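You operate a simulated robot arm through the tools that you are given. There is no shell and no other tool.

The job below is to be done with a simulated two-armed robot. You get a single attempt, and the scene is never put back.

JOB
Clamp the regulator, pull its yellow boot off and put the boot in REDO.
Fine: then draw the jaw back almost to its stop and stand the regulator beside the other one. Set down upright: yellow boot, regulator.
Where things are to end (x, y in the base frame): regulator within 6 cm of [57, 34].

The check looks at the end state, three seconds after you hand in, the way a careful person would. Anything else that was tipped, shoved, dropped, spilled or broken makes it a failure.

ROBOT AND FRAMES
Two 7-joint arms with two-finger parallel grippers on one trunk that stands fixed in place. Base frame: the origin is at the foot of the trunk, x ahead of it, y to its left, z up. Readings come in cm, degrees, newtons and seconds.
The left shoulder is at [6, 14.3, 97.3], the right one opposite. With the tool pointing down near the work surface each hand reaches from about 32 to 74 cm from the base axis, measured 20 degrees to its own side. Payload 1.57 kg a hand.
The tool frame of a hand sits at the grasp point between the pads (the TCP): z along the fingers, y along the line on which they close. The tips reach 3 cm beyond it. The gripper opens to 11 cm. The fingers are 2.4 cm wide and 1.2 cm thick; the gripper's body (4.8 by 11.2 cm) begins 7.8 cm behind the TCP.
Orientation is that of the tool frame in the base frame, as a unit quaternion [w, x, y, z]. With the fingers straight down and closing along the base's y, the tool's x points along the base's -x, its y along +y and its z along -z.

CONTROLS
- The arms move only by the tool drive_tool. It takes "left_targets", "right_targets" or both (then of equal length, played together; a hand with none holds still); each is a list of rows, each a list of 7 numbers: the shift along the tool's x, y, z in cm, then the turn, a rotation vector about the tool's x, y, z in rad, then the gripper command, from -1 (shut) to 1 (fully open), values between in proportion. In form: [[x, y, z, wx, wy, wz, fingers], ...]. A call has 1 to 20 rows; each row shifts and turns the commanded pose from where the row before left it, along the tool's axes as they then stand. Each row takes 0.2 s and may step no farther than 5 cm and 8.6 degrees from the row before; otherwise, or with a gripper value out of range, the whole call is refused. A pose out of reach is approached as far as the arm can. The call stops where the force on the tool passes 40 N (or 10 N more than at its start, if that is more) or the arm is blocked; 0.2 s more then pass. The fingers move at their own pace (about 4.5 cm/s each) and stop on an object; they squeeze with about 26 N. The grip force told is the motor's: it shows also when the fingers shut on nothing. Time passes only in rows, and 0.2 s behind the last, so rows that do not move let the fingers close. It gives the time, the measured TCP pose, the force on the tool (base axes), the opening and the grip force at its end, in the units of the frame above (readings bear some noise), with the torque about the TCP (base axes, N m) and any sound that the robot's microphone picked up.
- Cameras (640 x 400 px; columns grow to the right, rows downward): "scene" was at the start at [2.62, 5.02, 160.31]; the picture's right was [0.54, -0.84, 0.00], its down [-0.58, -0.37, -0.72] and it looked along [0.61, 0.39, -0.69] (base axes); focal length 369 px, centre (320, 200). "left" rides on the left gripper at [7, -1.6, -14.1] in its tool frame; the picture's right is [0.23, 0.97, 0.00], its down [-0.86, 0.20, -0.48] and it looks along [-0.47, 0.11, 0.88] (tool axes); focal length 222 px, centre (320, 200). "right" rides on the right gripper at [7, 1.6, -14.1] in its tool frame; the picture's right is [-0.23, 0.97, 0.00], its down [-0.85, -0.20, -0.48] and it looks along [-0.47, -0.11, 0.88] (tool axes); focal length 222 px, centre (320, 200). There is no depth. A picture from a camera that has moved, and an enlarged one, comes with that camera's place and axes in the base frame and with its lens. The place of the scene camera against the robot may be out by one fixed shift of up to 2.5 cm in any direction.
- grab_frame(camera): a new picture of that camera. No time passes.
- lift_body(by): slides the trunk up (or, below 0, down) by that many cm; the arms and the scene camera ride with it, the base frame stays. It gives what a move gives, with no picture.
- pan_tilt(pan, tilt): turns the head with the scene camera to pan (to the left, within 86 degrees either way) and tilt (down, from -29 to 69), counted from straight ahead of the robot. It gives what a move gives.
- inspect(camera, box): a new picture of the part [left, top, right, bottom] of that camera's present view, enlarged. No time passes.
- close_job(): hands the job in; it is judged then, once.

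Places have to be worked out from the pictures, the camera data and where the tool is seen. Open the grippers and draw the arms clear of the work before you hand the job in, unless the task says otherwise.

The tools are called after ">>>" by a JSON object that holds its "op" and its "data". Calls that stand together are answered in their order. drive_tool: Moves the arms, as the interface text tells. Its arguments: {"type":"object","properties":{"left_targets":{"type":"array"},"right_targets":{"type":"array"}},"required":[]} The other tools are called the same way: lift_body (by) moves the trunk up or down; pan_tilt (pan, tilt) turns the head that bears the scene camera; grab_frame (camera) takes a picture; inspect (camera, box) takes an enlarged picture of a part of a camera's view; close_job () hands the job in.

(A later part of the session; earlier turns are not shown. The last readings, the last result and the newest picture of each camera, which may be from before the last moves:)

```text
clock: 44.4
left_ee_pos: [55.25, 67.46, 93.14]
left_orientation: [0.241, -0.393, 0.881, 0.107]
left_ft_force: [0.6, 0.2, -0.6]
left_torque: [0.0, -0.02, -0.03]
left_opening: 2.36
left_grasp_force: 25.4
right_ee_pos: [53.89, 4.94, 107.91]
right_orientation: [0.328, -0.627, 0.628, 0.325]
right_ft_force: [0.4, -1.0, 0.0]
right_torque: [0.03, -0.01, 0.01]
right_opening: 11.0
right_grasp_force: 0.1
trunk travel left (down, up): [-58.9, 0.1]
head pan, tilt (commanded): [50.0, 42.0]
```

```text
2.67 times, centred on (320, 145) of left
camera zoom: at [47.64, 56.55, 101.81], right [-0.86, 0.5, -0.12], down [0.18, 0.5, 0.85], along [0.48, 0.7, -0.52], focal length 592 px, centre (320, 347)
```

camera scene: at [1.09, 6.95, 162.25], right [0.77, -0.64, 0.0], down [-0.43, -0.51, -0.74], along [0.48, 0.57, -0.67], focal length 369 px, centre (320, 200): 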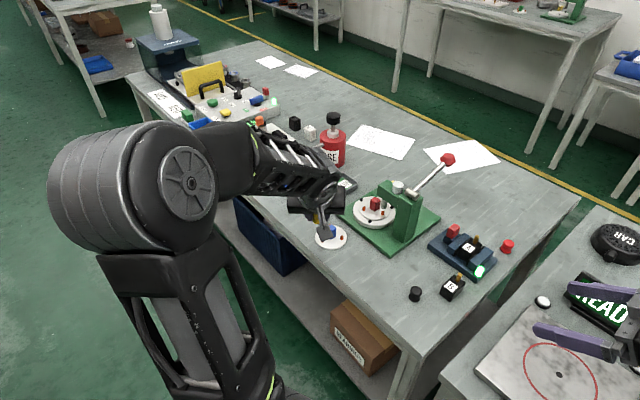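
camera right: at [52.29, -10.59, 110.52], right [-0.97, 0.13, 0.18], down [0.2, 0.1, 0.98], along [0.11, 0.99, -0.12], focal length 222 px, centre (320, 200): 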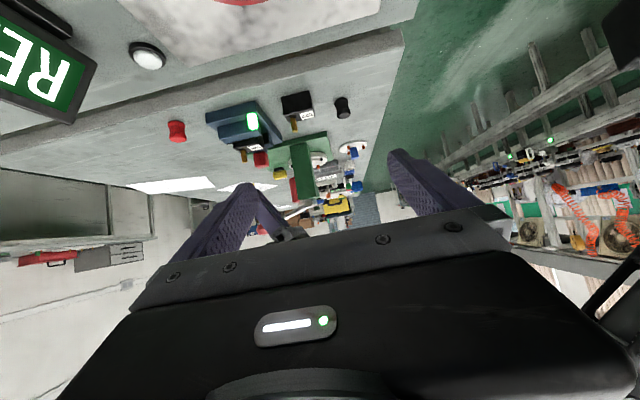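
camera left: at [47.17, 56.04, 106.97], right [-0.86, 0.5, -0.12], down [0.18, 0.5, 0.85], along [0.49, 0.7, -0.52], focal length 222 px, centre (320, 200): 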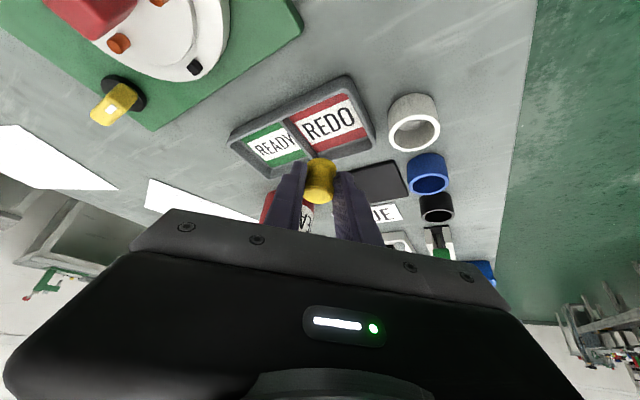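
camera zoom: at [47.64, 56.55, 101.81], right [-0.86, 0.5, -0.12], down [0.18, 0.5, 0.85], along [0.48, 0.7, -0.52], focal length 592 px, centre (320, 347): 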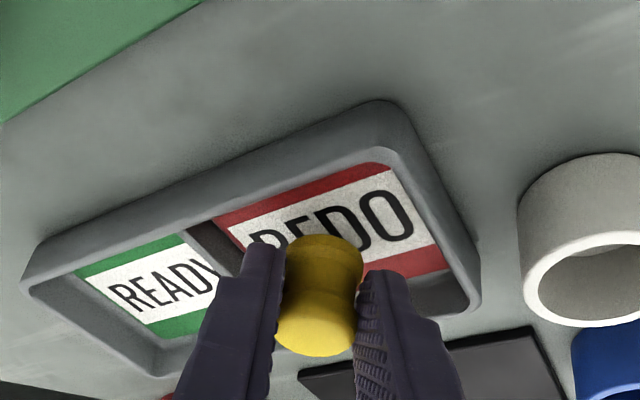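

The boot is inside REDO but slightly toward the divider. I'll nudge it 0.5 cm to the middle, then lower in small steps, watching the vertical force.

>>> {"op": "drive_tool", "data": {"left_targets": [[0.48, 0.17, -0.28, 0, 0, 0, -1], [0.15, 0, 0.26, 0, 0, 0, -1], [0.1, 0, 0.17, 0, 0, 0, -1], [0, 0, 0, 0, 0, 0, -1]]}}

>>> {"op": "inspect", "data": {"camera": "left", "box": [220, 70, 420, 220]}}

```text
clock: 45.4
left_ee_pos: [54.6, 67.23, 92.28]
left_orientation: [0.239, -0.394, 0.881, 0.107]
left_ft_force: [-0.1, 0.0, 0.2]
left_torque: [0.0, 0.01, 0.01]
left_opening: 2.37
left_grasp_force: 25.9
right_ee_pos: [54.2, 4.91, 107.84]
right_orientation: [0.326, -0.628, 0.628, 0.324]
right_ft_force: [0.0, -0.1, 0.1]
right_torque: [0.01, -0.03, 0.01]
right_opening: 11.01
right_grasp_force: 0.1
trunk travel left (down, up): [-58.9, 0.1]
head pan, tilt (commanded): [50.0, 42.0]
```

```text
2.67 times, centred on (320, 145) of left
camera zoom: at [47.1, 56.38, 101.17], right [-0.86, 0.5, -0.12], down [0.18, 0.5, 0.85], along [0.48, 0.7, -0.52], focal length 592 px, centre (320, 347)
```

zoom: 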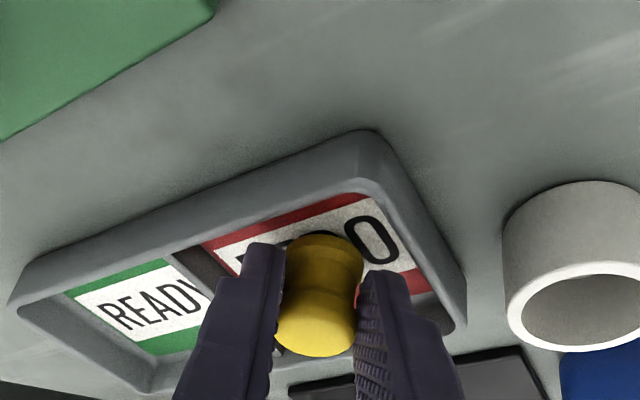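

No contact yet at z=92.3. Lowering on, a millimetre per row.

>>> {"op": "drive_tool", "data": {"left_targets": [[0.051, 0, 0.086, 0, 0, 0, -1], [0.051, 0, 0.086, 0, 0, 0, -1], [0, 0, 0, 0, 0, 0, -1]]}}

>>> {"op": "drive_tool", "data": {"left_targets": [[0.051, 0, 0.086, 0, 0, 0, -1], [0.051, 0, 0.086, 0, 0, 0, -1], [0, 0, 0, 0, 0, 0, -1]]}}

>>> {"op": "inspect", "data": {"camera": "left", "box": [220, 70, 420, 220]}}

```text
clock: 46.2
left_ee_pos: [54.73, 67.27, 92.21]
left_orientation: [0.24, -0.393, 0.881, 0.106]
left_ft_force: [-0.3, 0.2, 0.2]
left_torque: [0.0, 0.01, 0.0]
left_opening: 2.37
left_grasp_force: 26.0
right_ee_pos: [54.02, 5.0, 107.95]
right_orientation: [0.327, -0.627, 0.628, 0.325]
right_ft_force: [-0.3, -0.5, -0.5]
right_torque: [0.01, -0.01, 0.02]
right_opening: 11.01
right_grasp_force: 0.0
trunk travel left (down, up): [-58.9, 0.1]
head pan, tilt (commanded): [50.0, 42.0]
```

```text
clock: 47.0
left_ee_pos: [54.61, 67.22, 92.06]
left_orientation: [0.24, -0.393, 0.881, 0.108]
left_ft_force: [-0.3, 0.2, 2.3]
left_torque: [0.09, -0.06, 0.0]
left_opening: 2.4
left_grasp_force: 25.7
right_ee_pos: [53.97, 4.97, 107.96]
right_orientation: [0.327, -0.627, 0.628, 0.325]
right_ft_force: [0.2, 0.2, 0.3]
right_torque: [-0.03, 0.0, 0.0]
right_opening: 11.02
right_grasp_force: 0.0
trunk travel left (down, up): [-58.9, 0.1]
head pan, tilt (commanded): [50.0, 42.0]
```

```text
2.67 times, centred on (320, 145) of left
camera zoom: at [47.1, 56.4, 100.79], right [-0.86, 0.5, -0.12], down [0.18, 0.5, 0.85], along [0.49, 0.7, -0.52], focal length 592 px, centre (320, 347)
```

zoom: 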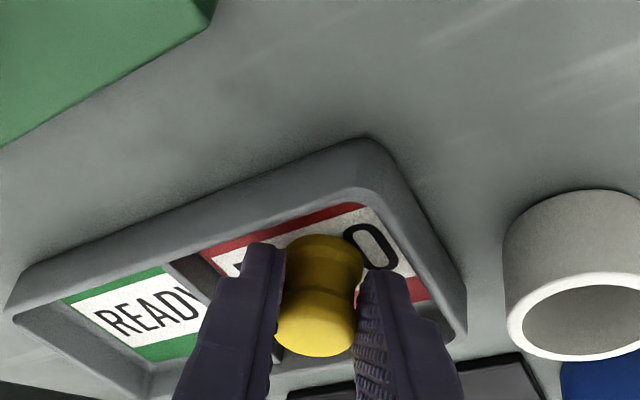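

A 2.3 N upward force appeared at z≈92.0: the boot has touched the tray floor. One more small step to seat it.

>>> {"op": "drive_tool", "data": {"left_targets": [[0.04, 0, 0.069, 0, 0, 0, -1], [0, 0, 0, 0, 0, 0, -1]]}}

```text
clock: 47.6
left_ee_pos: [54.79, 67.38, 92.08]
left_orientation: [0.24, -0.393, 0.881, 0.107]
left_ft_force: [-2.5, -1.7, 6.9]
left_torque: [0.14, 0.01, 0.06]
left_opening: 2.41
left_grasp_force: 26.0
right_ee_pos: [54.03, 4.88, 107.97]
right_orientation: [0.328, -0.626, 0.628, 0.325]
right_ft_force: [-0.1, -0.4, 0.5]
right_torque: [0.03, 0.0, 0.01]
right_opening: 11.0
right_grasp_force: 0.0
trunk travel left (down, up): [-58.9, 0.1]
head pan, tilt (commanded): [50.0, 42.0]
```

Force 6.9 N: seated. I'll open just a little (3.4 cm) inside the compartment and look before backing out.

>>> {"op": "drive_tool", "data": {"left_targets": [[-0.03, 0, -0.05, 0, 0, 0, -1], [0, 0, 0, 0, 0, 0, -0.5], [0, 0, 0, 0, 0, 0, -0.38], [0, 0, 0, 0, 0, 0, -0.38]]}}

>>> {"op": "inspect", "data": {"camera": "left", "box": [220, 70, 420, 220]}}

```text
clock: 48.6
left_ee_pos: [54.79, 67.27, 92.04]
left_orientation: [0.24, -0.393, 0.881, 0.106]
left_ft_force: [0.3, -0.2, -0.6]
left_torque: [-0.03, -0.02, 0.05]
left_opening: 3.43
left_grasp_force: 0.2
right_ee_pos: [54.01, 4.82, 107.94]
right_orientation: [0.327, -0.627, 0.628, 0.326]
right_ft_force: [0.5, 0.5, -0.3]
right_torque: [0.0, -0.05, 0.03]
right_opening: 11.0
right_grasp_force: 0.1
trunk travel left (down, up): [-58.9, 0.1]
head pan, tilt (commanded): [50.0, 42.0]
```

```text
2.67 times, centred on (320, 145) of left
camera zoom: at [47.15, 56.45, 100.73], right [-0.86, 0.5, -0.12], down [0.18, 0.5, 0.85], along [0.48, 0.7, -0.52], focal length 592 px, centre (320, 347)
```

zoom: 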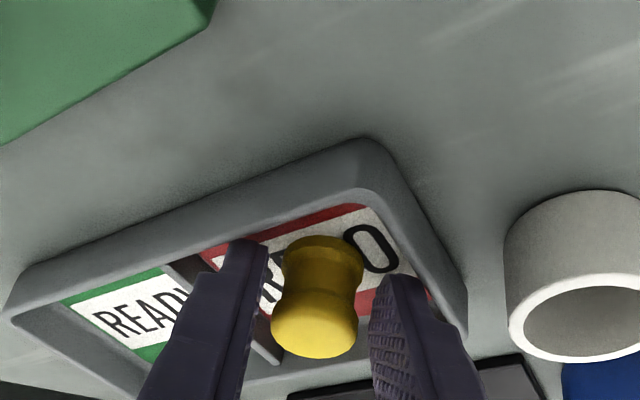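

The boot stands upright and free between the fingers. I'll back straight out along the fingers.

>>> {"op": "drive_tool", "data": {"left_targets": [[0, 0, -1, 0, 0, 0, -0.38], [0, 0, -2, 0, 0, 0, -0.38], [0, 0, -3, 0, 0, 0, -0.38], [0, 0, -4, 0, 0, 0, -0.38], [0, 0, -3, 0, 0, 0, -0.38], [0, 0, 0, 0, 0, 0, -0.38]]}}

>>> {"op": "grab_frame", "data": {"camera": "left"}}

>>> {"op": "inspect", "data": {"camera": "left", "box": [220, 70, 420, 220]}}

```text
clock: 50.0
left_ee_pos: [50.17, 62.7, 103.3]
left_orientation: [0.24, -0.393, 0.881, 0.107]
left_ft_force: [0.4, 0.0, 0.3]
left_torque: [-0.02, 0.0, -0.03]
left_opening: 3.42
left_grasp_force: 0.0
right_ee_pos: [53.99, 4.87, 108.0]
right_orientation: [0.326, -0.628, 0.628, 0.325]
right_ft_force: [0.2, 1.2, 0.3]
right_torque: [-0.02, 0.0, -0.01]
right_opening: 11.02
right_grasp_force: 0.0
trunk travel left (down, up): [-58.9, 0.1]
head pan, tilt (commanded): [50.0, 42.0]
```

```text
taken
camera left: at [42.69, 51.75, 112.09], right [-0.86, 0.5, -0.12], down [0.18, 0.5, 0.85], along [0.48, 0.7, -0.52], focal length 222 px, centre (320, 200)
```

left: 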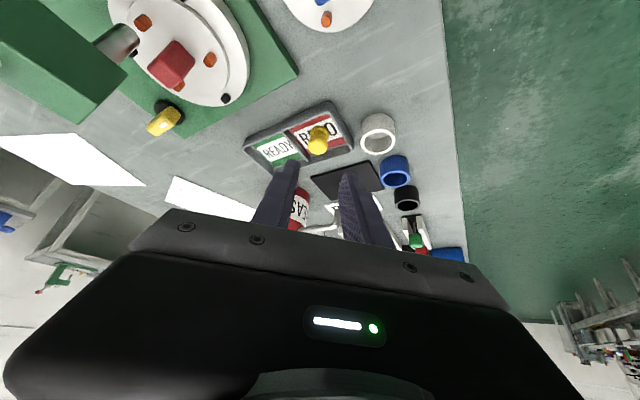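

```text
2.67 times, centred on (320, 145) of left
camera zoom: at [42.69, 51.75, 112.09], right [-0.86, 0.5, -0.12], down [0.18, 0.5, 0.85], along [0.48, 0.7, -0.52], focal length 592 px, centre (320, 347)
```

zoom: 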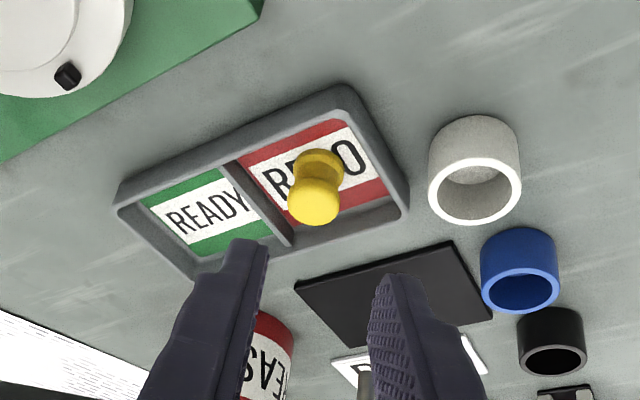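

The yellow boot stands upright in REDO. I'll retrace the path to the front of the vise and turn the hand back to face it.

>>> {"op": "drive_tool", "data": {"left_targets": [[4.1, 0.16, -2.65, 0, 0, 0, -0.38], [4.1, 0.16, -2.65, 0, 0, 0, -0.38], [4.1, 0.16, -2.65, 0, 0, 0, -0.38], [2.5, -4.0, -1.46, 0, 0, 0, -0.38], [2.5, -4.0, -1.46, 0, 0, 0, -0.38], [2.5, -4.0, -1.46, 0, 0, 0, -0.38], [2.5, -4.0, -1.46, 0, 0, 0, -0.38], [2.5, -4.0, -1.46, 0, 0, 0, -0.38], [0, 0, 0, 0, 0, 0, -0.38]]}}

>>> {"op": "drive_tool", "data": {"left_targets": [[0, 0, 0, 0.0708, 0, 0.1208, -0.38], [0, 0, 0, 0.0708, 0, 0.1208, -0.38], [0, 0, 0, 0.0708, 0, 0.1208, -0.38], [0, 0, 0, 0.0708, 0, 0.1208, -0.38], [0, 0, 0, 0.0708, 0, 0.1208, -0.38], [0, 0, 0, 0.0708, 0, 0.1208, -1], [0, 0, 0, 0, 0, 0, -1]]}}

>>> {"op": "grab_frame", "data": {"camera": "left"}}

>>> {"op": "grab_frame", "data": {"camera": "scene"}}

```text
clock: 52.0
left_ee_pos: [44.98, 27.82, 103.48]
left_orientation: [0.239, -0.393, 0.882, 0.106]
left_ft_force: [-0.7, -0.7, 1.8]
left_torque: [0.03, -0.02, 0.0]
left_opening: 3.42
left_grasp_force: 0.0
right_ee_pos: [53.96, 5.02, 107.96]
right_orientation: [0.327, -0.627, 0.628, 0.325]
right_ft_force: [0.1, 0.1, 0.0]
right_torque: [0.02, -0.01, -0.02]
right_opening: 11.01
right_grasp_force: 0.0
trunk travel left (down, up): [-58.9, 0.1]
head pan, tilt (commanded): [50.0, 42.0]
```

```text
clock: 53.6
left_ee_pos: [45.39, 27.75, 103.74]
left_orientation: [0.263, 0.0, 0.965, 0.0]
left_ft_force: [-0.2, -0.4, -0.3]
left_torque: [-0.03, 0.01, -0.03]
left_opening: 0.0
left_grasp_force: 10.2
right_ee_pos: [53.9, 4.93, 107.86]
right_orientation: [0.328, -0.626, 0.628, 0.325]
right_ft_force: [0.4, -0.7, -0.1]
right_torque: [0.0, 0.01, -0.02]
right_opening: 11.01
right_grasp_force: 0.2
trunk travel left (down, up): [-58.9, 0.1]
head pan, tilt (commanded): [50.0, 42.0]
```

```text
taken
camera left: at [32.13, 26.13, 112.56], right [-0.2, 0.97, -0.12], down [0.49, 0.2, 0.85], along [0.85, 0.11, -0.52], focal length 222 px, centre (320, 200)
```

left: 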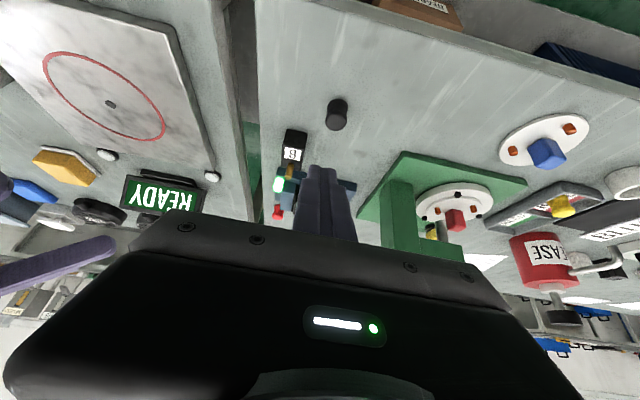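

```text
taken
camera scene: at [1.08, 6.94, 162.25], right [0.77, -0.64, 0.0], down [-0.43, -0.51, -0.74], along [0.48, 0.57, -0.67], focal length 369 px, centre (320, 200)
```

scene: 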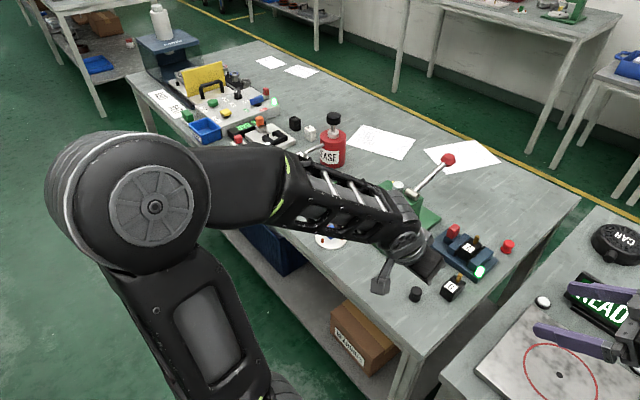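

The hand is back in front of the vise, fingers closed. To draw the jaw back I'll push the handle to +y with the closed fingers from the jaw side. First I line up over the jaw at y≈30.4, high, and look.

>>> {"op": "pan_tilt", "data": {"pan": 30, "tilt": 50}}

>>> {"op": "drive_tool", "data": {"left_targets": [[-3.75, 0.66, 2.43, 0, 0, 0, -1], [-3.75, 0.66, 2.43, 0, 0, 0, -1], [-3.75, 0.66, 2.43, 0, 0, 0, -1], [-3.75, 0.66, 2.43, 0, 0, 0, -1], [0, 0, 0, 0, 0, 0, -1]]}}

>>> {"op": "inspect", "data": {"camera": "left", "box": [200, 60, 440, 220]}}

>>> {"op": "inspect", "data": {"camera": "right", "box": [195, 100, 325, 230]}}

>>> {"op": "grab_frame", "data": {"camera": "scene"}}

```text
clock: 54.4
left_ee_pos: [45.26, 27.76, 103.74]
left_orientation: [0.261, 0.001, 0.965, 0.0]
left_ft_force: [0.2, 0.3, 0.5]
left_torque: [0.02, -0.03, 0.03]
left_opening: 0.0
left_grasp_force: 20.6
right_ee_pos: [53.93, 4.9, 107.86]
right_orientation: [0.327, -0.627, 0.628, 0.324]
right_ft_force: [0.3, -0.3, 0.6]
right_torque: [-0.02, -0.02, -0.02]
right_opening: 11.01
right_grasp_force: 0.1
trunk travel left (down, up): [-58.9, 0.1]
head pan, tilt (commanded): [30.0, 50.0]
```

```text
clock: 55.6
left_ee_pos: [63.4, 30.55, 103.09]
left_orientation: [0.263, 0.001, 0.965, 0.0]
left_ft_force: [-0.2, -1.0, 0.2]
left_torque: [0.01, -0.01, 0.0]
left_opening: 0.03
left_grasp_force: 21.2
right_ee_pos: [53.93, 4.84, 107.99]
right_orientation: [0.327, -0.627, 0.628, 0.325]
right_ft_force: [-0.2, -0.8, 0.0]
right_torque: [0.0, -0.02, 0.0]
right_opening: 10.99
right_grasp_force: 0.1
trunk travel left (down, up): [-58.9, 0.1]
head pan, tilt (commanded): [30.0, 50.0]
```

```text
2.50 times, centred on (320, 140) of left
camera zoom: at [50.15, 28.97, 111.87], right [-0.19, 0.97, -0.11], down [0.49, 0.2, 0.85], along [0.85, 0.11, -0.52], focal length 555 px, centre (320, 350)
```

zoom: 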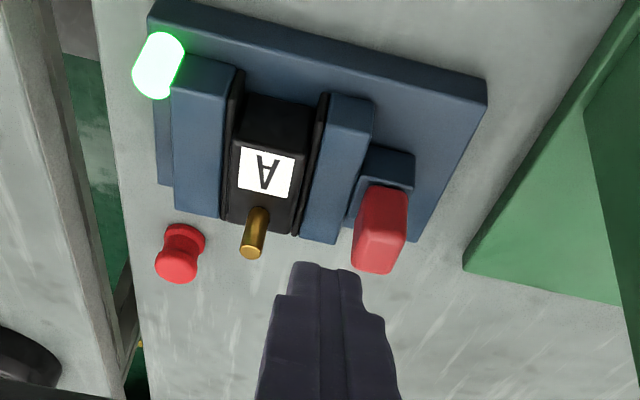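

```text
3.08 times, centred on (260, 165) of right
camera zoom: at [52.22, -10.6, 110.55], right [-0.97, 0.13, 0.18], down [0.2, 0.1, 0.98], along [0.11, 0.99, -0.12], focal length 684 px, centre (505, 308)
```

zoom: 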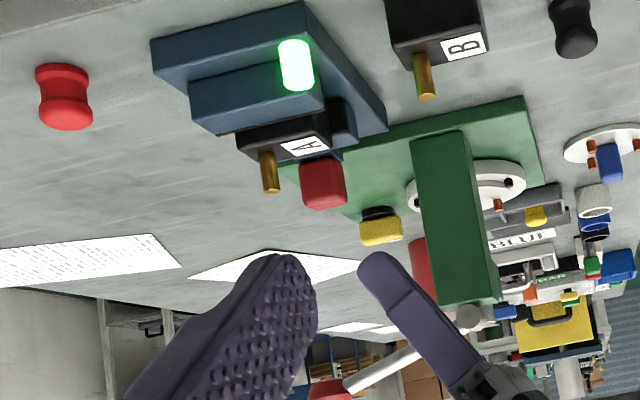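

```text
taken
camera scene: at [2.3, 4.4, 161.13], right [0.5, -0.87, 0.0], down [-0.66, -0.38, -0.64], along [0.56, 0.32, -0.77], focal length 369 px, centre (320, 200)
```

scene: 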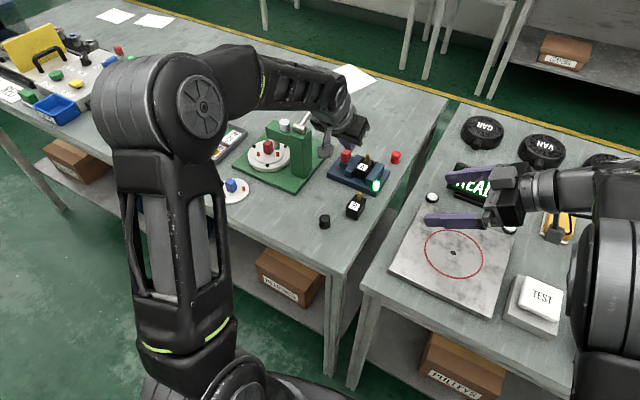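

Fingers hang over the moving jaw, clear of the pin (right) and the handle (left). I'll go down along the fingers to handle height.

>>> {"op": "drive_tool", "data": {"left_targets": [[0, 0, 2.4, 0, 0, 0, -1], [0, 0, 2.4, 0, 0, 0, -1], [0, 0, 2.3, 0, 0, 0, -1], [0, 0, 0, 0, 0, 0, -1]]}}

>>> {"op": "inspect", "data": {"camera": "left", "box": [200, 80, 440, 240]}}

>>> {"op": "inspect", "data": {"camera": "right", "box": [195, 100, 285, 180]}}

```text
clock: 56.6
left_ee_pos: [66.94, 30.38, 96.89]
left_orientation: [0.264, -0.001, 0.965, -0.001]
left_ft_force: [-0.4, 0.3, 0.0]
left_torque: [0.01, 0.01, 0.0]
left_opening: 0.0
left_grasp_force: 21.1
right_ee_pos: [53.84, 4.95, 107.83]
right_orientation: [-0.327, 0.628, -0.627, -0.325]
right_ft_force: [0.6, 0.2, 0.0]
right_torque: [-0.02, 0.0, -0.02]
right_opening: 10.99
right_grasp_force: 0.1
trunk travel left (down, up): [-58.9, 0.1]
head pan, tilt (commanded): [30.0, 50.0]
```

```text
2.50 times, centred on (320, 160) of left
camera zoom: at [53.78, 28.81, 105.61], right [-0.2, 0.97, -0.11], down [0.49, 0.2, 0.85], along [0.85, 0.11, -0.52], focal length 555 px, centre (320, 300)
```

zoom: 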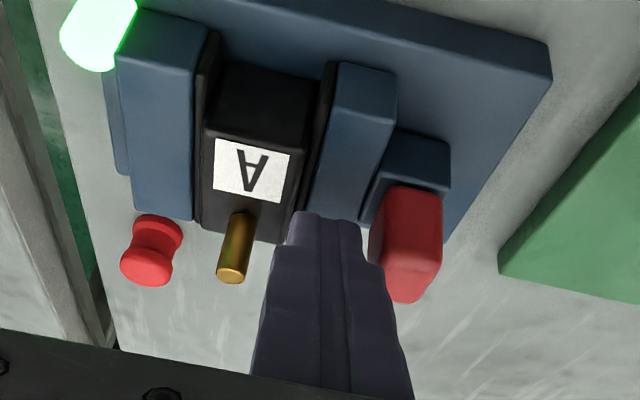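

```text
5.00 times, centred on (240, 140) of right
camera zoom: at [52.25, -10.6, 110.54], right [-0.97, 0.13, 0.18], down [0.2, 0.1, 0.98], along [0.11, 0.99, -0.12], focal length 1111 px, centre (720, 500)
```

zoom: 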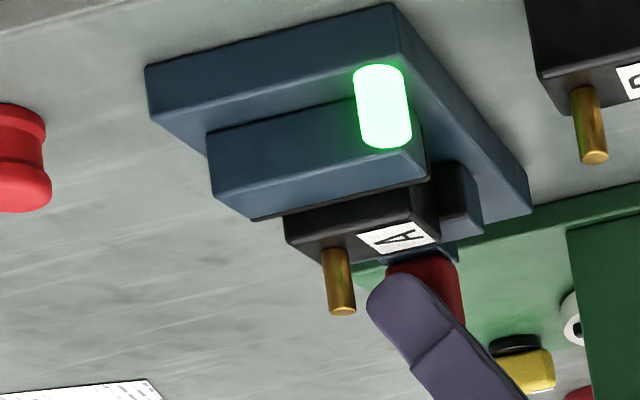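

The closed fingers sit just right of the handle. I'll push toward +y in small steps and follow the drag force.

>>> {"op": "drive_tool", "data": {"left_targets": [[0, 0.2, 0, 0, 0, 0, -1], [0, 0.2, 0, 0, 0, 0, -1], [0, 0.2, 0, 0, 0, 0, -1], [0, 0.2, 0, 0, 0, 0, -1], [0, 0.2, 0, 0, 0, 0, -1], [0, 0.2, 0, 0, 0, 0, -1], [0, 0, 0, 0, 0, 0, -1]]}}

>>> {"op": "inspect", "data": {"camera": "left", "box": [200, 80, 440, 240]}}

```text
clock: 58.2
left_ee_pos: [66.81, 31.4, 96.95]
left_orientation: [0.261, 0.001, 0.965, -0.001]
left_ft_force: [-0.4, -7.9, -4.1]
left_torque: [-0.24, 0.07, -0.03]
left_opening: 0.0
left_grasp_force: 21.2
right_ee_pos: [54.09, 4.88, 107.86]
right_orientation: [0.327, -0.627, 0.629, 0.324]
right_ft_force: [0.1, 0.5, 0.2]
right_torque: [0.0, 0.03, 0.04]
right_opening: 10.99
right_grasp_force: 0.1
trunk travel left (down, up): [-58.9, 0.1]
head pan, tilt (commanded): [30.0, 50.0]
```

```text
2.50 times, centred on (320, 160) of left
camera zoom: at [53.73, 29.77, 105.78], right [-0.19, 0.97, -0.11], down [0.5, 0.2, 0.84], along [0.85, 0.11, -0.52], focal length 555 px, centre (320, 300)
```

zoom: 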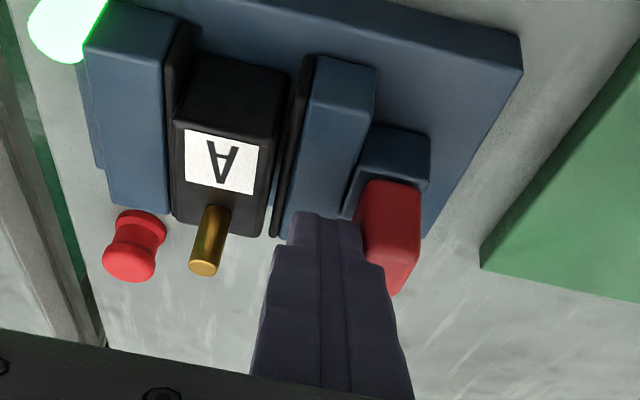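

The jaw is moving back (8 N drag) and a gap opens beside A. I'll continue in smaller steps.

>>> {"op": "drive_tool", "data": {"left_targets": [[0, 0.15, 0, 0, 0, 0, -1], [0, 0.15, 0, 0, 0, 0, -1], [0, 0.15, 0, 0, 0, 0, -1], [0, 0.15, 0, 0, 0, 0, -1], [0, 0, 0, 0, 0, 0, -1]]}}

>>> {"op": "inspect", "data": {"camera": "left", "box": [200, 80, 440, 240]}}

>>> {"op": "inspect", "data": {"camera": "right", "box": [195, 100, 285, 180]}}

```text
clock: 59.4
left_ee_pos: [66.78, 31.97, 96.94]
left_orientation: [0.263, 0.002, 0.965, 0.0]
left_ft_force: [2.5, -14.9, -3.8]
left_torque: [-0.33, -0.03, -0.15]
left_opening: 0.0
left_grasp_force: 21.1
right_ee_pos: [54.14, 4.78, 107.89]
right_orientation: [0.327, -0.627, 0.628, 0.325]
right_ft_force: [0.1, -0.1, 0.1]
right_torque: [0.0, 0.02, -0.03]
right_opening: 10.99
right_grasp_force: 0.1
trunk travel left (down, up): [-58.9, 0.1]
head pan, tilt (commanded): [30.0, 50.0]
```

```text
2.50 times, centred on (320, 160) of left
camera zoom: at [53.7, 30.39, 105.78], right [-0.19, 0.97, -0.11], down [0.5, 0.2, 0.85], along [0.85, 0.11, -0.52], focal length 555 px, centre (320, 300)
```

zoom: 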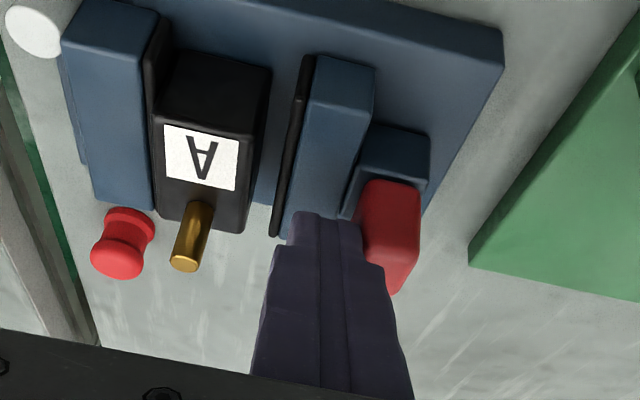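

```text
5.00 times, centred on (240, 140) of right
camera zoom: at [52.34, -10.75, 110.48], right [-0.97, 0.13, 0.18], down [0.2, 0.1, 0.98], along [0.11, 0.99, -0.12], focal length 1111 px, centre (720, 500)
```

zoom: 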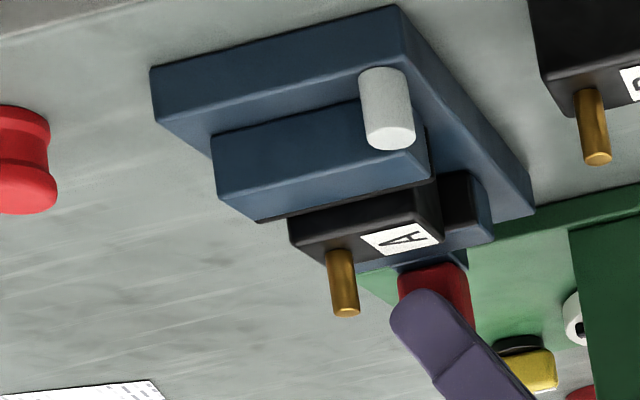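

The lamp has gone out and the jaw is a little past where it began. Drag reads 15 N, so I go on by tenths to find where the stop is.

>>> {"op": "drive_tool", "data": {"left_targets": [[0, 0.1, 0, 0, 0, 0, -1], [0, 0, 0, 0, 0, 0, -1]]}}

>>> {"op": "drive_tool", "data": {"left_targets": [[0, 0.1, 0, 0, 0, 0, -1], [0, 0, 0, 0, 0, 0, -1]]}}

```text
clock: 60.0
left_ee_pos: [66.84, 31.98, 96.94]
left_orientation: [0.263, 0.002, 0.965, 0.0]
left_ft_force: [4.4, -17.3, -1.6]
left_torque: [-0.2, -0.1, 0.04]
left_opening: 0.0
left_grasp_force: 21.0
right_ee_pos: [53.97, 4.65, 107.87]
right_orientation: [0.327, -0.627, 0.628, 0.325]
right_ft_force: [-0.6, 0.2, 0.2]
right_torque: [0.0, 0.0, -0.02]
right_opening: 10.99
right_grasp_force: 0.1
trunk travel left (down, up): [-58.9, 0.1]
head pan, tilt (commanded): [30.0, 50.0]
```

```text
clock: 60.6
left_ee_pos: [66.99, 32.06, 97.07]
left_orientation: [0.263, 0.001, 0.965, 0.0]
left_ft_force: [4.7, -21.0, -1.9]
left_torque: [-0.41, -0.08, -0.2]
left_opening: 0.01
left_grasp_force: 20.8
right_ee_pos: [54.04, 4.76, 107.91]
right_orientation: [0.328, -0.627, 0.628, 0.325]
right_ft_force: [0.5, -0.3, -0.3]
right_torque: [0.03, 0.0, 0.03]
right_opening: 11.0
right_grasp_force: 0.1
trunk travel left (down, up): [-58.9, 0.1]
head pan, tilt (commanded): [30.0, 50.0]
```

Force climbed 15→17→21 N with practically no motion: the jaw is at its stop (handle centre near y≈34.2). I'll relax the push and look.

>>> {"op": "drive_tool", "data": {"left_targets": [[0, -0.2, 0, 0, 0, 0, -1], [0, -0.2, 0, 0, 0, 0, -1], [0, -0.2, 0, 0, 0, 0, -1], [0, 0, 0, 0, 0, 0, -1]]}}

>>> {"op": "inspect", "data": {"camera": "left", "box": [200, 80, 440, 240]}}

>>> {"op": "inspect", "data": {"camera": "scene", "box": [320, 130, 400, 200]}}

```text
clock: 61.6
left_ee_pos: [66.9, 31.87, 97.01]
left_orientation: [0.263, -0.001, 0.965, 0.001]
left_ft_force: [1.8, -1.8, 1.4]
left_torque: [0.12, 0.25, 0.1]
left_opening: 0.01
left_grasp_force: 21.0
right_ee_pos: [54.04, 5.02, 107.96]
right_orientation: [-0.327, 0.628, -0.627, -0.326]
right_ft_force: [-0.3, 0.8, 0.1]
right_torque: [-0.01, 0.0, -0.02]
right_opening: 11.01
right_grasp_force: 0.0
trunk travel left (down, up): [-58.9, 0.1]
head pan, tilt (commanded): [30.0, 50.0]
```

```text
2.50 times, centred on (320, 160) of left
camera zoom: at [53.66, 30.26, 105.76], right [-0.2, 0.97, -0.11], down [0.49, 0.2, 0.85], along [0.85, 0.11, -0.52], focal length 555 px, centre (320, 300)
```

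zoom: 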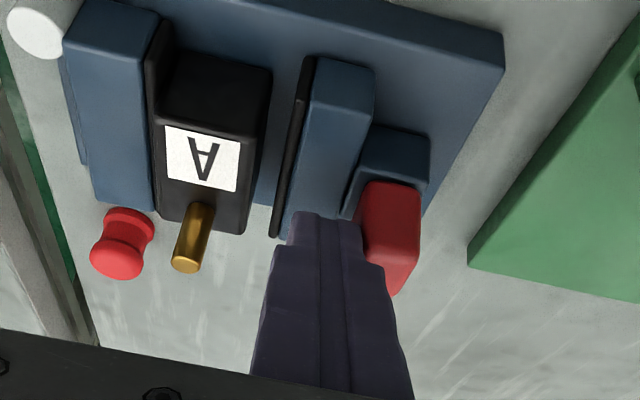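

```text
5.71 times, centred on (360, 165) of scene
camera zoom: at [2.39, 4.37, 161.13], right [0.5, -0.87, 0.0], down [-0.66, -0.38, -0.64], along [0.56, 0.32, -0.77], focal length 2107 px, centre (91, 400)
```

zoom: 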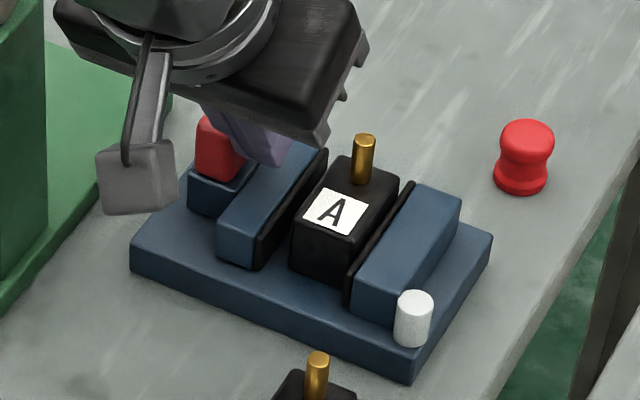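

The handle didn't shift between the last pushes, so the jaw is at its stop. The job wants it only almost there, so I'll nudge it back about 2 mm with the inside of the left finger: lift out, open to 5.5 cm, shift over.

>>> {"op": "drive_tool", "data": {"left_targets": [[0, -0.15, 0, 0, 0, 0, -1], [0, 0, -2, 0, 0, 0, -1], [0, 0, -2.2, 0, 0, 0, -1], [0, 1.0, 0, 0, 0, 0, -0.4], [0, 0.55, 0, 0, 0, 0, 0], [0, 0, 0, 0, 0, 0, 0], [0, 0, 0, 0, 0, 0, 0]]}}

>>> {"op": "inspect", "data": {"camera": "left", "box": [200, 80, 440, 240]}}

```text
clock: 63.2
left_ee_pos: [64.69, 33.22, 100.44]
left_orientation: [0.262, 0.001, 0.965, 0.0]
left_ft_force: [0.6, -0.7, 0.7]
left_torque: [0.01, 0.01, 0.0]
left_opening: 5.52
left_grasp_force: 0.0
right_ee_pos: [53.99, 4.98, 107.93]
right_orientation: [0.328, -0.626, 0.628, 0.325]
right_ft_force: [0.0, 1.1, -0.5]
right_torque: [0.0, 0.0, 0.01]
right_opening: 11.02
right_grasp_force: 0.0
trunk travel left (down, up): [-58.9, 0.1]
head pan, tilt (commanded): [30.0, 50.0]
```

```text
2.50 times, centred on (320, 160) of left
camera zoom: at [51.55, 31.58, 109.28], right [-0.2, 0.97, -0.11], down [0.5, 0.2, 0.85], along [0.85, 0.11, -0.52], focal length 555 px, centre (320, 300)
```

zoom: 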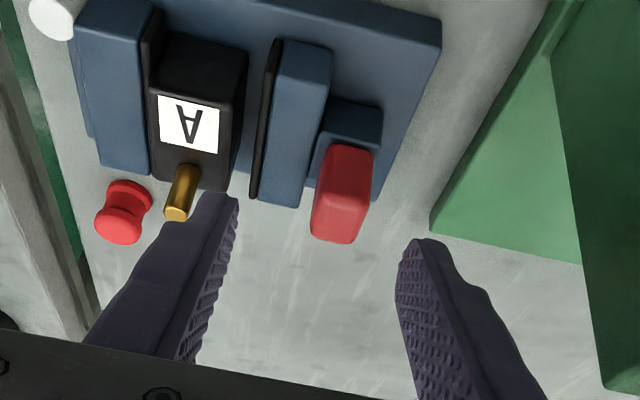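

Right finger clears the pin by about 1 cm, the left finger is left of the handle. I'll go down and then push toward −y by small steps until contact.

>>> {"op": "drive_tool", "data": {"left_targets": [[0, 0, 2.1, 0, 0, 0, 0], [0, 0, 2.1, 0, 0, 0, 0], [0, 0, 0, 0, 0, 0, 0]]}}

>>> {"op": "drive_tool", "data": {"left_targets": [[0, -0.15, 0, 0, 0, 0, 0], [0, -0.15, 0, 0, 0, 0, 0], [0, -0.15, 0, 0, 0, 0, 0], [0, 0, 0, 0, 0, 0, 0]]}}

>>> {"op": "inspect", "data": {"camera": "left", "box": [200, 80, 440, 240]}}

```text
clock: 64.0
left_ee_pos: [66.74, 33.34, 97.06]
left_orientation: [0.262, 0.001, 0.965, 0.0]
left_ft_force: [0.7, 0.5, 0.4]
left_torque: [0.03, 0.0, 0.0]
left_opening: 5.52
left_grasp_force: 0.1
right_ee_pos: [54.06, 4.88, 107.9]
right_orientation: [0.328, -0.626, 0.629, 0.324]
right_ft_force: [-0.3, -0.4, 1.1]
right_torque: [-0.03, 0.03, -0.01]
right_opening: 11.0
right_grasp_force: 0.2
trunk travel left (down, up): [-58.9, 0.1]
head pan, tilt (commanded): [30.0, 50.0]
```

```text
clock: 65.0
left_ee_pos: [66.94, 32.9, 96.94]
left_orientation: [0.261, 0.002, 0.965, -0.001]
left_ft_force: [-0.4, 0.4, 0.4]
left_torque: [-0.01, 0.01, -0.01]
left_opening: 5.48
left_grasp_force: 0.0
right_ee_pos: [53.98, 4.86, 107.87]
right_orientation: [0.327, -0.627, 0.628, 0.325]
right_ft_force: [0.4, -0.8, 0.0]
right_torque: [0.03, 0.02, 0.04]
right_opening: 10.99
right_grasp_force: 0.0
trunk travel left (down, up): [-58.9, 0.1]
head pan, tilt (commanded): [30.0, 50.0]
```

```text
2.50 times, centred on (320, 160) of left
camera zoom: at [53.74, 31.25, 105.71], right [-0.2, 0.97, -0.11], down [0.5, 0.2, 0.85], along [0.85, 0.11, -0.52], focal length 555 px, centre (320, 300)
```

zoom: 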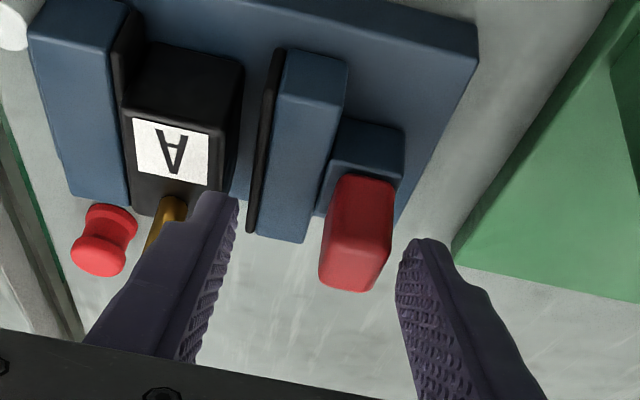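

The right finger is getting near the pin, so I'll narrow the opening to 4.6 cm, which brings the left finger near the handle, and then push in tenths.

>>> {"op": "drive_tool", "data": {"left_targets": [[0, 0, 0, 0, 0, 0, -0.164], [0, 0, 0, 0, 0, 0, -0.164], [0, -0.1, 0, 0, 0, 0, -0.164], [0, 0, 0, 0, 0, 0, -0.164]]}}

>>> {"op": "inspect", "data": {"camera": "left", "box": [200, 80, 440, 240]}}

```text
clock: 66.0
left_ee_pos: [66.92, 32.71, 96.95]
left_orientation: [0.262, 0.001, 0.965, 0.0]
left_ft_force: [0.5, -0.1, -0.7]
left_torque: [-0.03, 0.0, -0.01]
left_opening: 4.6
left_grasp_force: 0.0
right_ee_pos: [53.94, 4.92, 107.91]
right_orientation: [0.327, -0.627, 0.628, 0.325]
right_ft_force: [-0.3, 0.2, -0.4]
right_torque: [0.0, 0.0, 0.01]
right_opening: 11.0
right_grasp_force: 0.2
trunk travel left (down, up): [-58.9, 0.1]
head pan, tilt (commanded): [30.0, 50.0]
```

```text
2.50 times, centred on (320, 160) of left
camera zoom: at [53.72, 31.09, 105.73], right [-0.2, 0.97, -0.11], down [0.5, 0.2, 0.85], along [0.85, 0.11, -0.52], focal length 555 px, centre (320, 300)
```

zoom: 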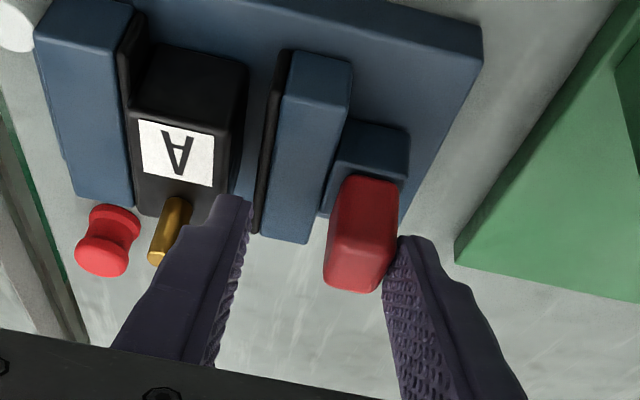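

The left finger is at the handle's left face, no force yet. Pushing on in tenths.

>>> {"op": "drive_tool", "data": {"left_targets": [[0, -0.1, 0, 0, 0, 0, -0.164], [0, 0, 0, 0, 0, 0, -0.164]]}}

>>> {"op": "drive_tool", "data": {"left_targets": [[0, -0.1, 0, 0, 0, 0, -0.164], [0, 0, 0, 0, 0, 0, -0.164]]}}

>>> {"op": "inspect", "data": {"camera": "left", "box": [200, 80, 440, 240]}}

```text
clock: 66.6
left_ee_pos: [66.87, 32.63, 96.9]
left_orientation: [0.261, 0.0, 0.965, 0.0]
left_ft_force: [0.8, 2.1, 0.8]
left_torque: [0.02, -0.01, -0.02]
left_opening: 4.7
left_grasp_force: 0.6
right_ee_pos: [54.11, 4.94, 107.98]
right_orientation: [0.325, -0.628, 0.629, 0.324]
right_ft_force: [-0.3, 0.3, -0.6]
right_torque: [-0.02, 0.0, -0.02]
right_opening: 10.97
right_grasp_force: 0.1
trunk travel left (down, up): [-58.9, 0.1]
head pan, tilt (commanded): [30.0, 50.0]
```

```text
clock: 67.2
left_ee_pos: [66.85, 32.53, 96.97]
left_orientation: [0.262, 0.0, 0.965, 0.0]
left_ft_force: [-0.1, 1.7, 0.7]
left_torque: [0.04, -0.02, -0.01]
left_opening: 4.78
left_grasp_force: 0.7
right_ee_pos: [54.0, 4.86, 108.0]
right_orientation: [0.327, -0.627, 0.628, 0.324]
right_ft_force: [-0.5, 0.2, -0.5]
right_torque: [-0.02, 0.02, -0.03]
right_opening: 10.99
right_grasp_force: 0.1
trunk travel left (down, up): [-58.9, 0.1]
head pan, tilt (commanded): [30.0, 50.0]
```

```text
2.50 times, centred on (320, 160) of left
camera zoom: at [53.71, 30.87, 105.72], right [-0.2, 0.97, -0.11], down [0.49, 0.2, 0.85], along [0.85, 0.11, -0.52], focal length 555 px, centre (320, 300)
```

zoom: 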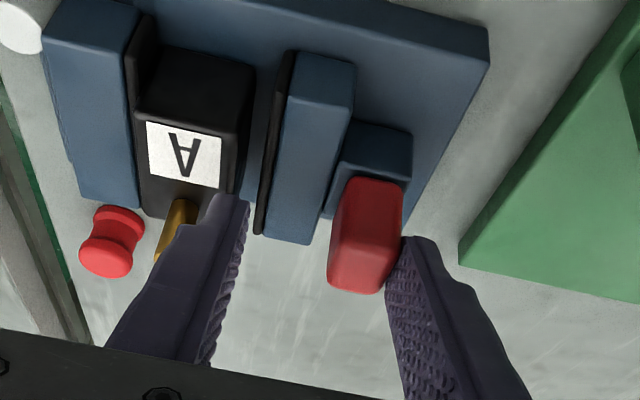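

The finger servo yields (opening grew to 4.78) and the handle didn't move. To judge where the jaw stands against its starting place, I'll take the same right-camera crop as at the start.

>>> {"op": "inspect", "data": {"camera": "right", "box": [195, 90, 285, 180]}}

>>> {"op": "inspect", "data": {"camera": "scene", "box": [320, 130, 400, 200]}}

```text
4.44 times, centred on (240, 135) of right
camera zoom: at [52.29, -10.57, 110.52], right [-0.97, 0.13, 0.18], down [0.2, 0.1, 0.98], along [0.11, 0.99, -0.12], focal length 987 px, centre (676, 489)
```

zoom: 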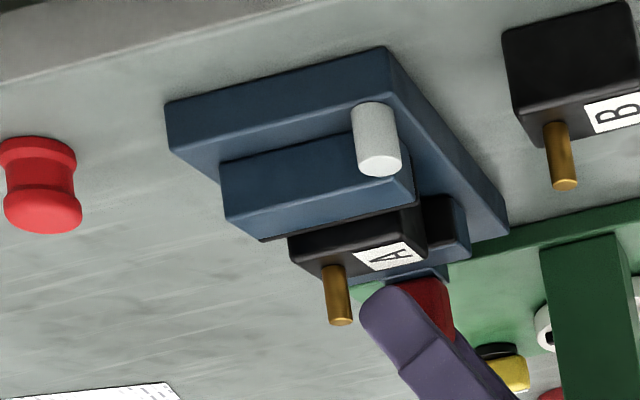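

```text
5.71 times, centred on (360, 165) of scene
camera zoom: at [2.39, 4.44, 161.13], right [0.5, -0.87, 0.0], down [-0.66, -0.38, -0.64], along [0.56, 0.32, -0.77], focal length 2107 px, centre (91, 400)
```

zoom: 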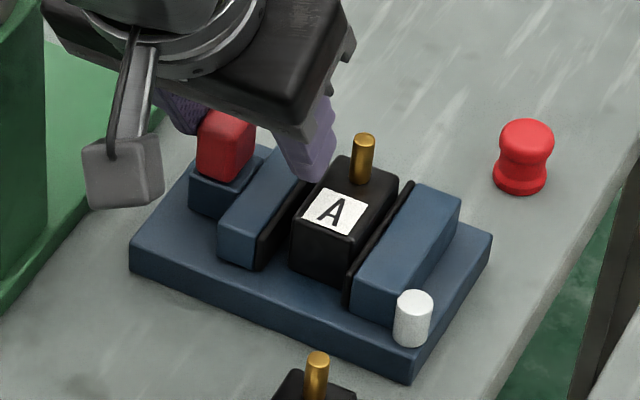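

Comparing jaw and base edges across pictures: the starting place was practically at the stop, and the nudge has left the jaw a millimetre or two short of it. I'll release and back out, then check it from the same crop unobstructed.

>>> {"op": "drive_tool", "data": {"left_targets": [[0, 0.12, 0, 0, 0, 0, -0.164], [0, 0, -2, 0, 0, 0, -0.164], [0, 0, -2.5, 0, 0, 0, -0.164], [0, 0, -2.5, 0, 0, 0, -0.164], [0, 0, 0, 0, 0, 0, -0.164]]}}

>>> {"op": "inspect", "data": {"camera": "right", "box": [195, 90, 285, 180]}}

>>> {"op": "inspect", "data": {"camera": "left", "box": [200, 60, 440, 220]}}

```text
clock: 68.4
left_ee_pos: [63.23, 32.66, 103.08]
left_orientation: [0.262, 0.001, 0.965, 0.0]
left_ft_force: [-0.5, -0.8, 0.3]
left_torque: [-0.02, -0.04, -0.02]
left_opening: 4.61
left_grasp_force: 0.0
right_ee_pos: [54.05, 4.99, 107.93]
right_orientation: [0.327, -0.627, 0.628, 0.324]
right_ft_force: [0.0, -0.5, -0.7]
right_torque: [-0.03, -0.02, 0.01]
right_opening: 10.99
right_grasp_force: 0.1
trunk travel left (down, up): [-58.9, 0.1]
head pan, tilt (commanded): [30.0, 50.0]
```

```text
4.44 times, centred on (240, 135) of right
camera zoom: at [52.32, -10.6, 110.5], right [-0.97, 0.13, 0.18], down [0.2, 0.1, 0.98], along [0.11, 0.99, -0.12], focal length 987 px, centre (676, 489)
```

zoom: 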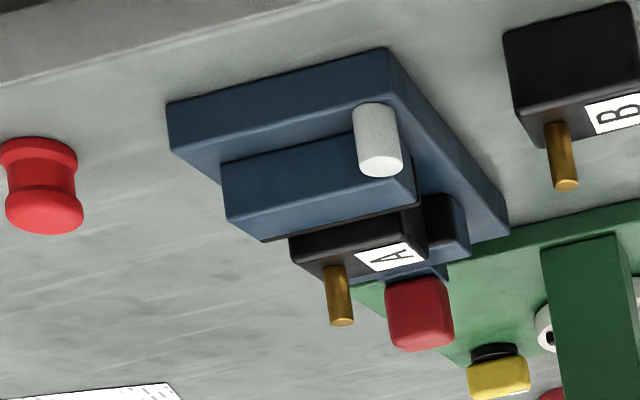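

```text
2.50 times, centred on (320, 140) of left
camera zoom: at [50.07, 31.03, 111.9], right [-0.2, 0.97, -0.11], down [0.5, 0.2, 0.85], along [0.85, 0.11, -0.52], focal length 555 px, centre (320, 350)
```

zoom: 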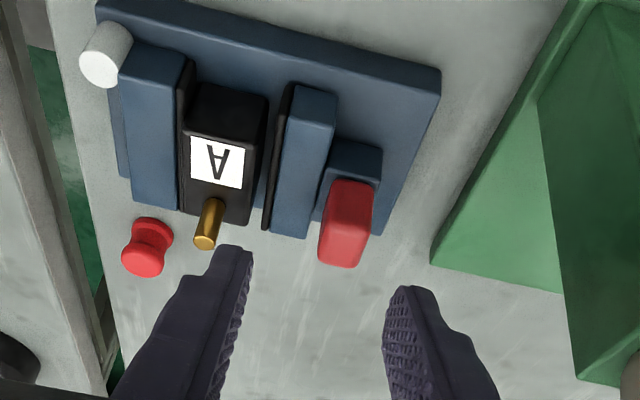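

From jaw and base edges I now make the jaw about 2.5 mm short of its stop. That is a bit much for "almost", so I'll ease it back by about a millimetre with the closed fingers from the jaw side.

>>> {"op": "drive_tool", "data": {"left_targets": [[0, -0.7, 0, 0, 0, 0, -1], [0, -0.76, 0, 0, 0, 0, -1], [0, 0, 0, 0, 0, 0, -1], [0, 0, 2.4, 0, 0, 0, -1], [0, 0, 2.4, 0, 0, 0, -1], [0, 0, 2.3, 0, 0, 0, -1], [0, 0, 0, 0, 0, 0, -1]]}}

>>> {"op": "inspect", "data": {"camera": "left", "box": [260, 80, 420, 200]}}

```text
clock: 70.0
left_ee_pos: [66.96, 31.03, 97.17]
left_orientation: [0.264, 0.0, 0.965, 0.0]
left_ft_force: [-0.8, -1.0, 0.1]
left_torque: [-0.01, -0.02, 0.02]
left_opening: 0.0
left_grasp_force: 21.3
right_ee_pos: [53.96, 4.93, 107.96]
right_orientation: [-0.327, 0.627, -0.627, -0.325]
right_ft_force: [0.9, -0.2, 0.3]
right_torque: [0.0, -0.02, -0.03]
right_opening: 11.01
right_grasp_force: 0.0
trunk travel left (down, up): [-58.9, 0.1]
head pan, tilt (commanded): [30.0, 50.0]
```

```text
3.33 times, centred on (340, 140) of left
camera zoom: at [53.79, 29.44, 105.87], right [-0.2, 0.97, -0.12], down [0.49, 0.2, 0.85], along [0.85, 0.11, -0.52], focal length 740 px, centre (253, 400)
```

zoom: 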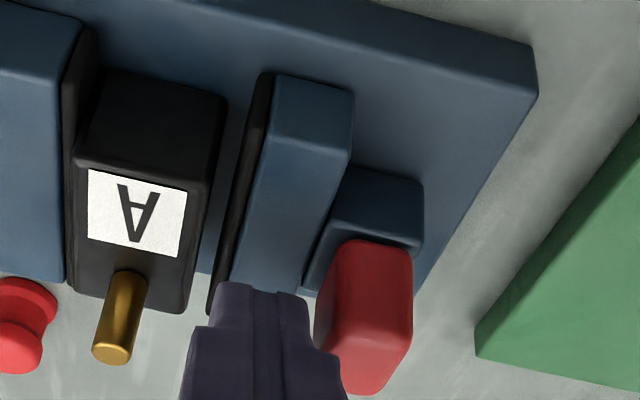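

About 0.35 cm remains between finger and handle. I'll approach to contact in half-millimetre to millimetre steps.

>>> {"op": "drive_tool", "data": {"left_targets": [[0, 0.1, 0, 0, 0, 0, -1], [0, 0.1, 0, 0, 0, 0, -1], [0, 0.1, 0, 0, 0, 0, -1], [0, 0.1, 0, 0, 0, 0, -1], [0, 0, 0, 0, 0, 0, -1]]}}

>>> {"op": "drive_tool", "data": {"left_targets": [[0, 0.1, 0, 0, 0, 0, -1], [0, 0, 0, 0, 0, 0, -1]]}}

>>> {"op": "inspect", "data": {"camera": "left", "box": [260, 80, 420, 200]}}

```text
clock: 71.2
left_ee_pos: [67.0, 31.3, 96.95]
left_orientation: [0.262, 0.001, 0.965, 0.0]
left_ft_force: [0.4, 0.1, 0.5]
left_torque: [0.04, 0.01, 0.01]
left_opening: 0.0
left_grasp_force: 21.2
right_ee_pos: [54.04, 4.86, 107.98]
right_orientation: [0.327, -0.627, 0.628, 0.325]
right_ft_force: [0.1, 0.2, -0.3]
right_torque: [-0.02, 0.01, 0.02]
right_opening: 11.02
right_grasp_force: 0.0
trunk travel left (down, up): [-58.9, 0.1]
head pan, tilt (commanded): [30.0, 50.0]
```

```text
clock: 71.8
left_ee_pos: [66.91, 31.59, 96.97]
left_orientation: [0.263, 0.001, 0.965, -0.001]
left_ft_force: [0.4, -0.8, -0.4]
left_torque: [-0.01, -0.02, 0.01]
left_opening: 0.01
left_grasp_force: 20.7
right_ee_pos: [54.07, 4.89, 107.91]
right_orientation: [0.327, -0.627, 0.628, 0.325]
right_ft_force: [0.5, -0.2, -0.2]
right_torque: [-0.01, -0.02, -0.02]
right_opening: 10.99
right_grasp_force: 0.1
trunk travel left (down, up): [-58.9, 0.1]
head pan, tilt (commanded): [30.0, 50.0]
```

```text
3.33 times, centred on (340, 140) of left
camera zoom: at [53.81, 29.9, 105.73], right [-0.2, 0.97, -0.11], down [0.5, 0.2, 0.85], along [0.85, 0.11, -0.52], focal length 740 px, centre (253, 400)
```

zoom: 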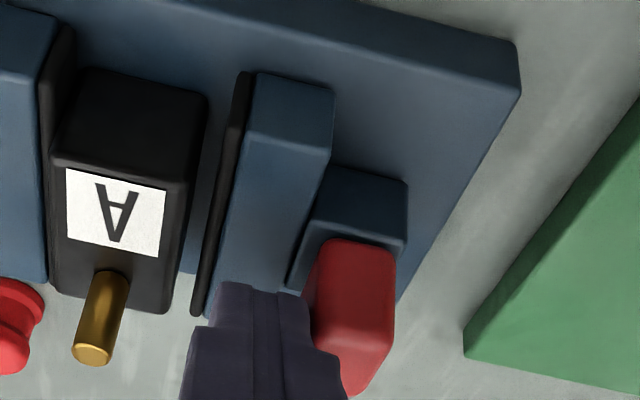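

The finger is just at the handle. Now pushing on by half-millimetres and reading.

>>> {"op": "drive_tool", "data": {"left_targets": [[0, 0.1, 0, 0, 0, 0, -1], [0, 0, 0, 0, 0, 0, -1]]}}

>>> {"op": "drive_tool", "data": {"left_targets": [[0, 0.08, 0, 0, 0, 0, -1], [0, 0, 0, 0, 0, 0, -1]]}}

>>> {"op": "inspect", "data": {"camera": "left", "box": [260, 80, 420, 200]}}

```text
clock: 72.4
left_ee_pos: [66.97, 31.67, 97.04]
left_orientation: [0.262, 0.001, 0.965, 0.0]
left_ft_force: [0.5, -0.8, 0.5]
left_torque: [-0.03, -0.01, 0.01]
left_opening: 0.01
left_grasp_force: 22.0
right_ee_pos: [54.07, 4.91, 107.86]
right_orientation: [0.327, -0.627, 0.628, 0.325]
right_ft_force: [0.0, 0.7, 0.0]
right_torque: [0.0, 0.03, -0.03]
right_opening: 10.99
right_grasp_force: 0.1
trunk travel left (down, up): [-58.9, 0.1]
head pan, tilt (commanded): [30.0, 50.0]
```

```text
clock: 73.0
left_ee_pos: [66.96, 31.71, 96.94]
left_orientation: [0.262, 0.001, 0.965, -0.001]
left_ft_force: [-0.2, -1.2, 0.4]
left_torque: [0.0, 0.02, 0.02]
left_opening: 0.0
left_grasp_force: 21.0
right_ee_pos: [53.98, 4.86, 108.05]
right_orientation: [0.327, -0.627, 0.628, 0.324]
right_ft_force: [-1.0, -0.2, 0.0]
right_torque: [0.02, -0.04, 0.02]
right_opening: 10.98
right_grasp_force: 0.0
trunk travel left (down, up): [-58.9, 0.1]
head pan, tilt (commanded): [30.0, 50.0]
```

```text
3.33 times, centred on (340, 140) of left
camera zoom: at [53.8, 30.08, 105.68], right [-0.19, 0.97, -0.11], down [0.49, 0.2, 0.85], along [0.85, 0.11, -0.52], focal length 740 px, centre (253, 400)
```

zoom: 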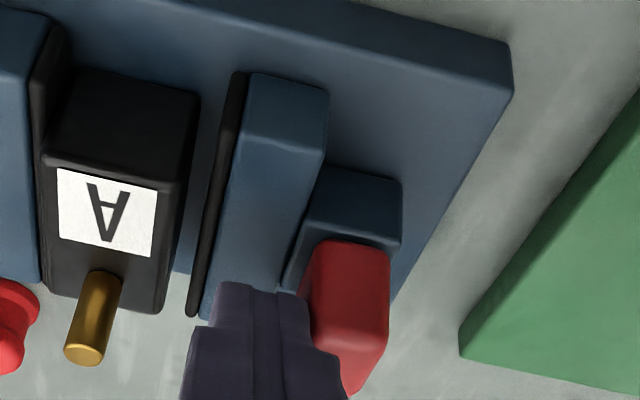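

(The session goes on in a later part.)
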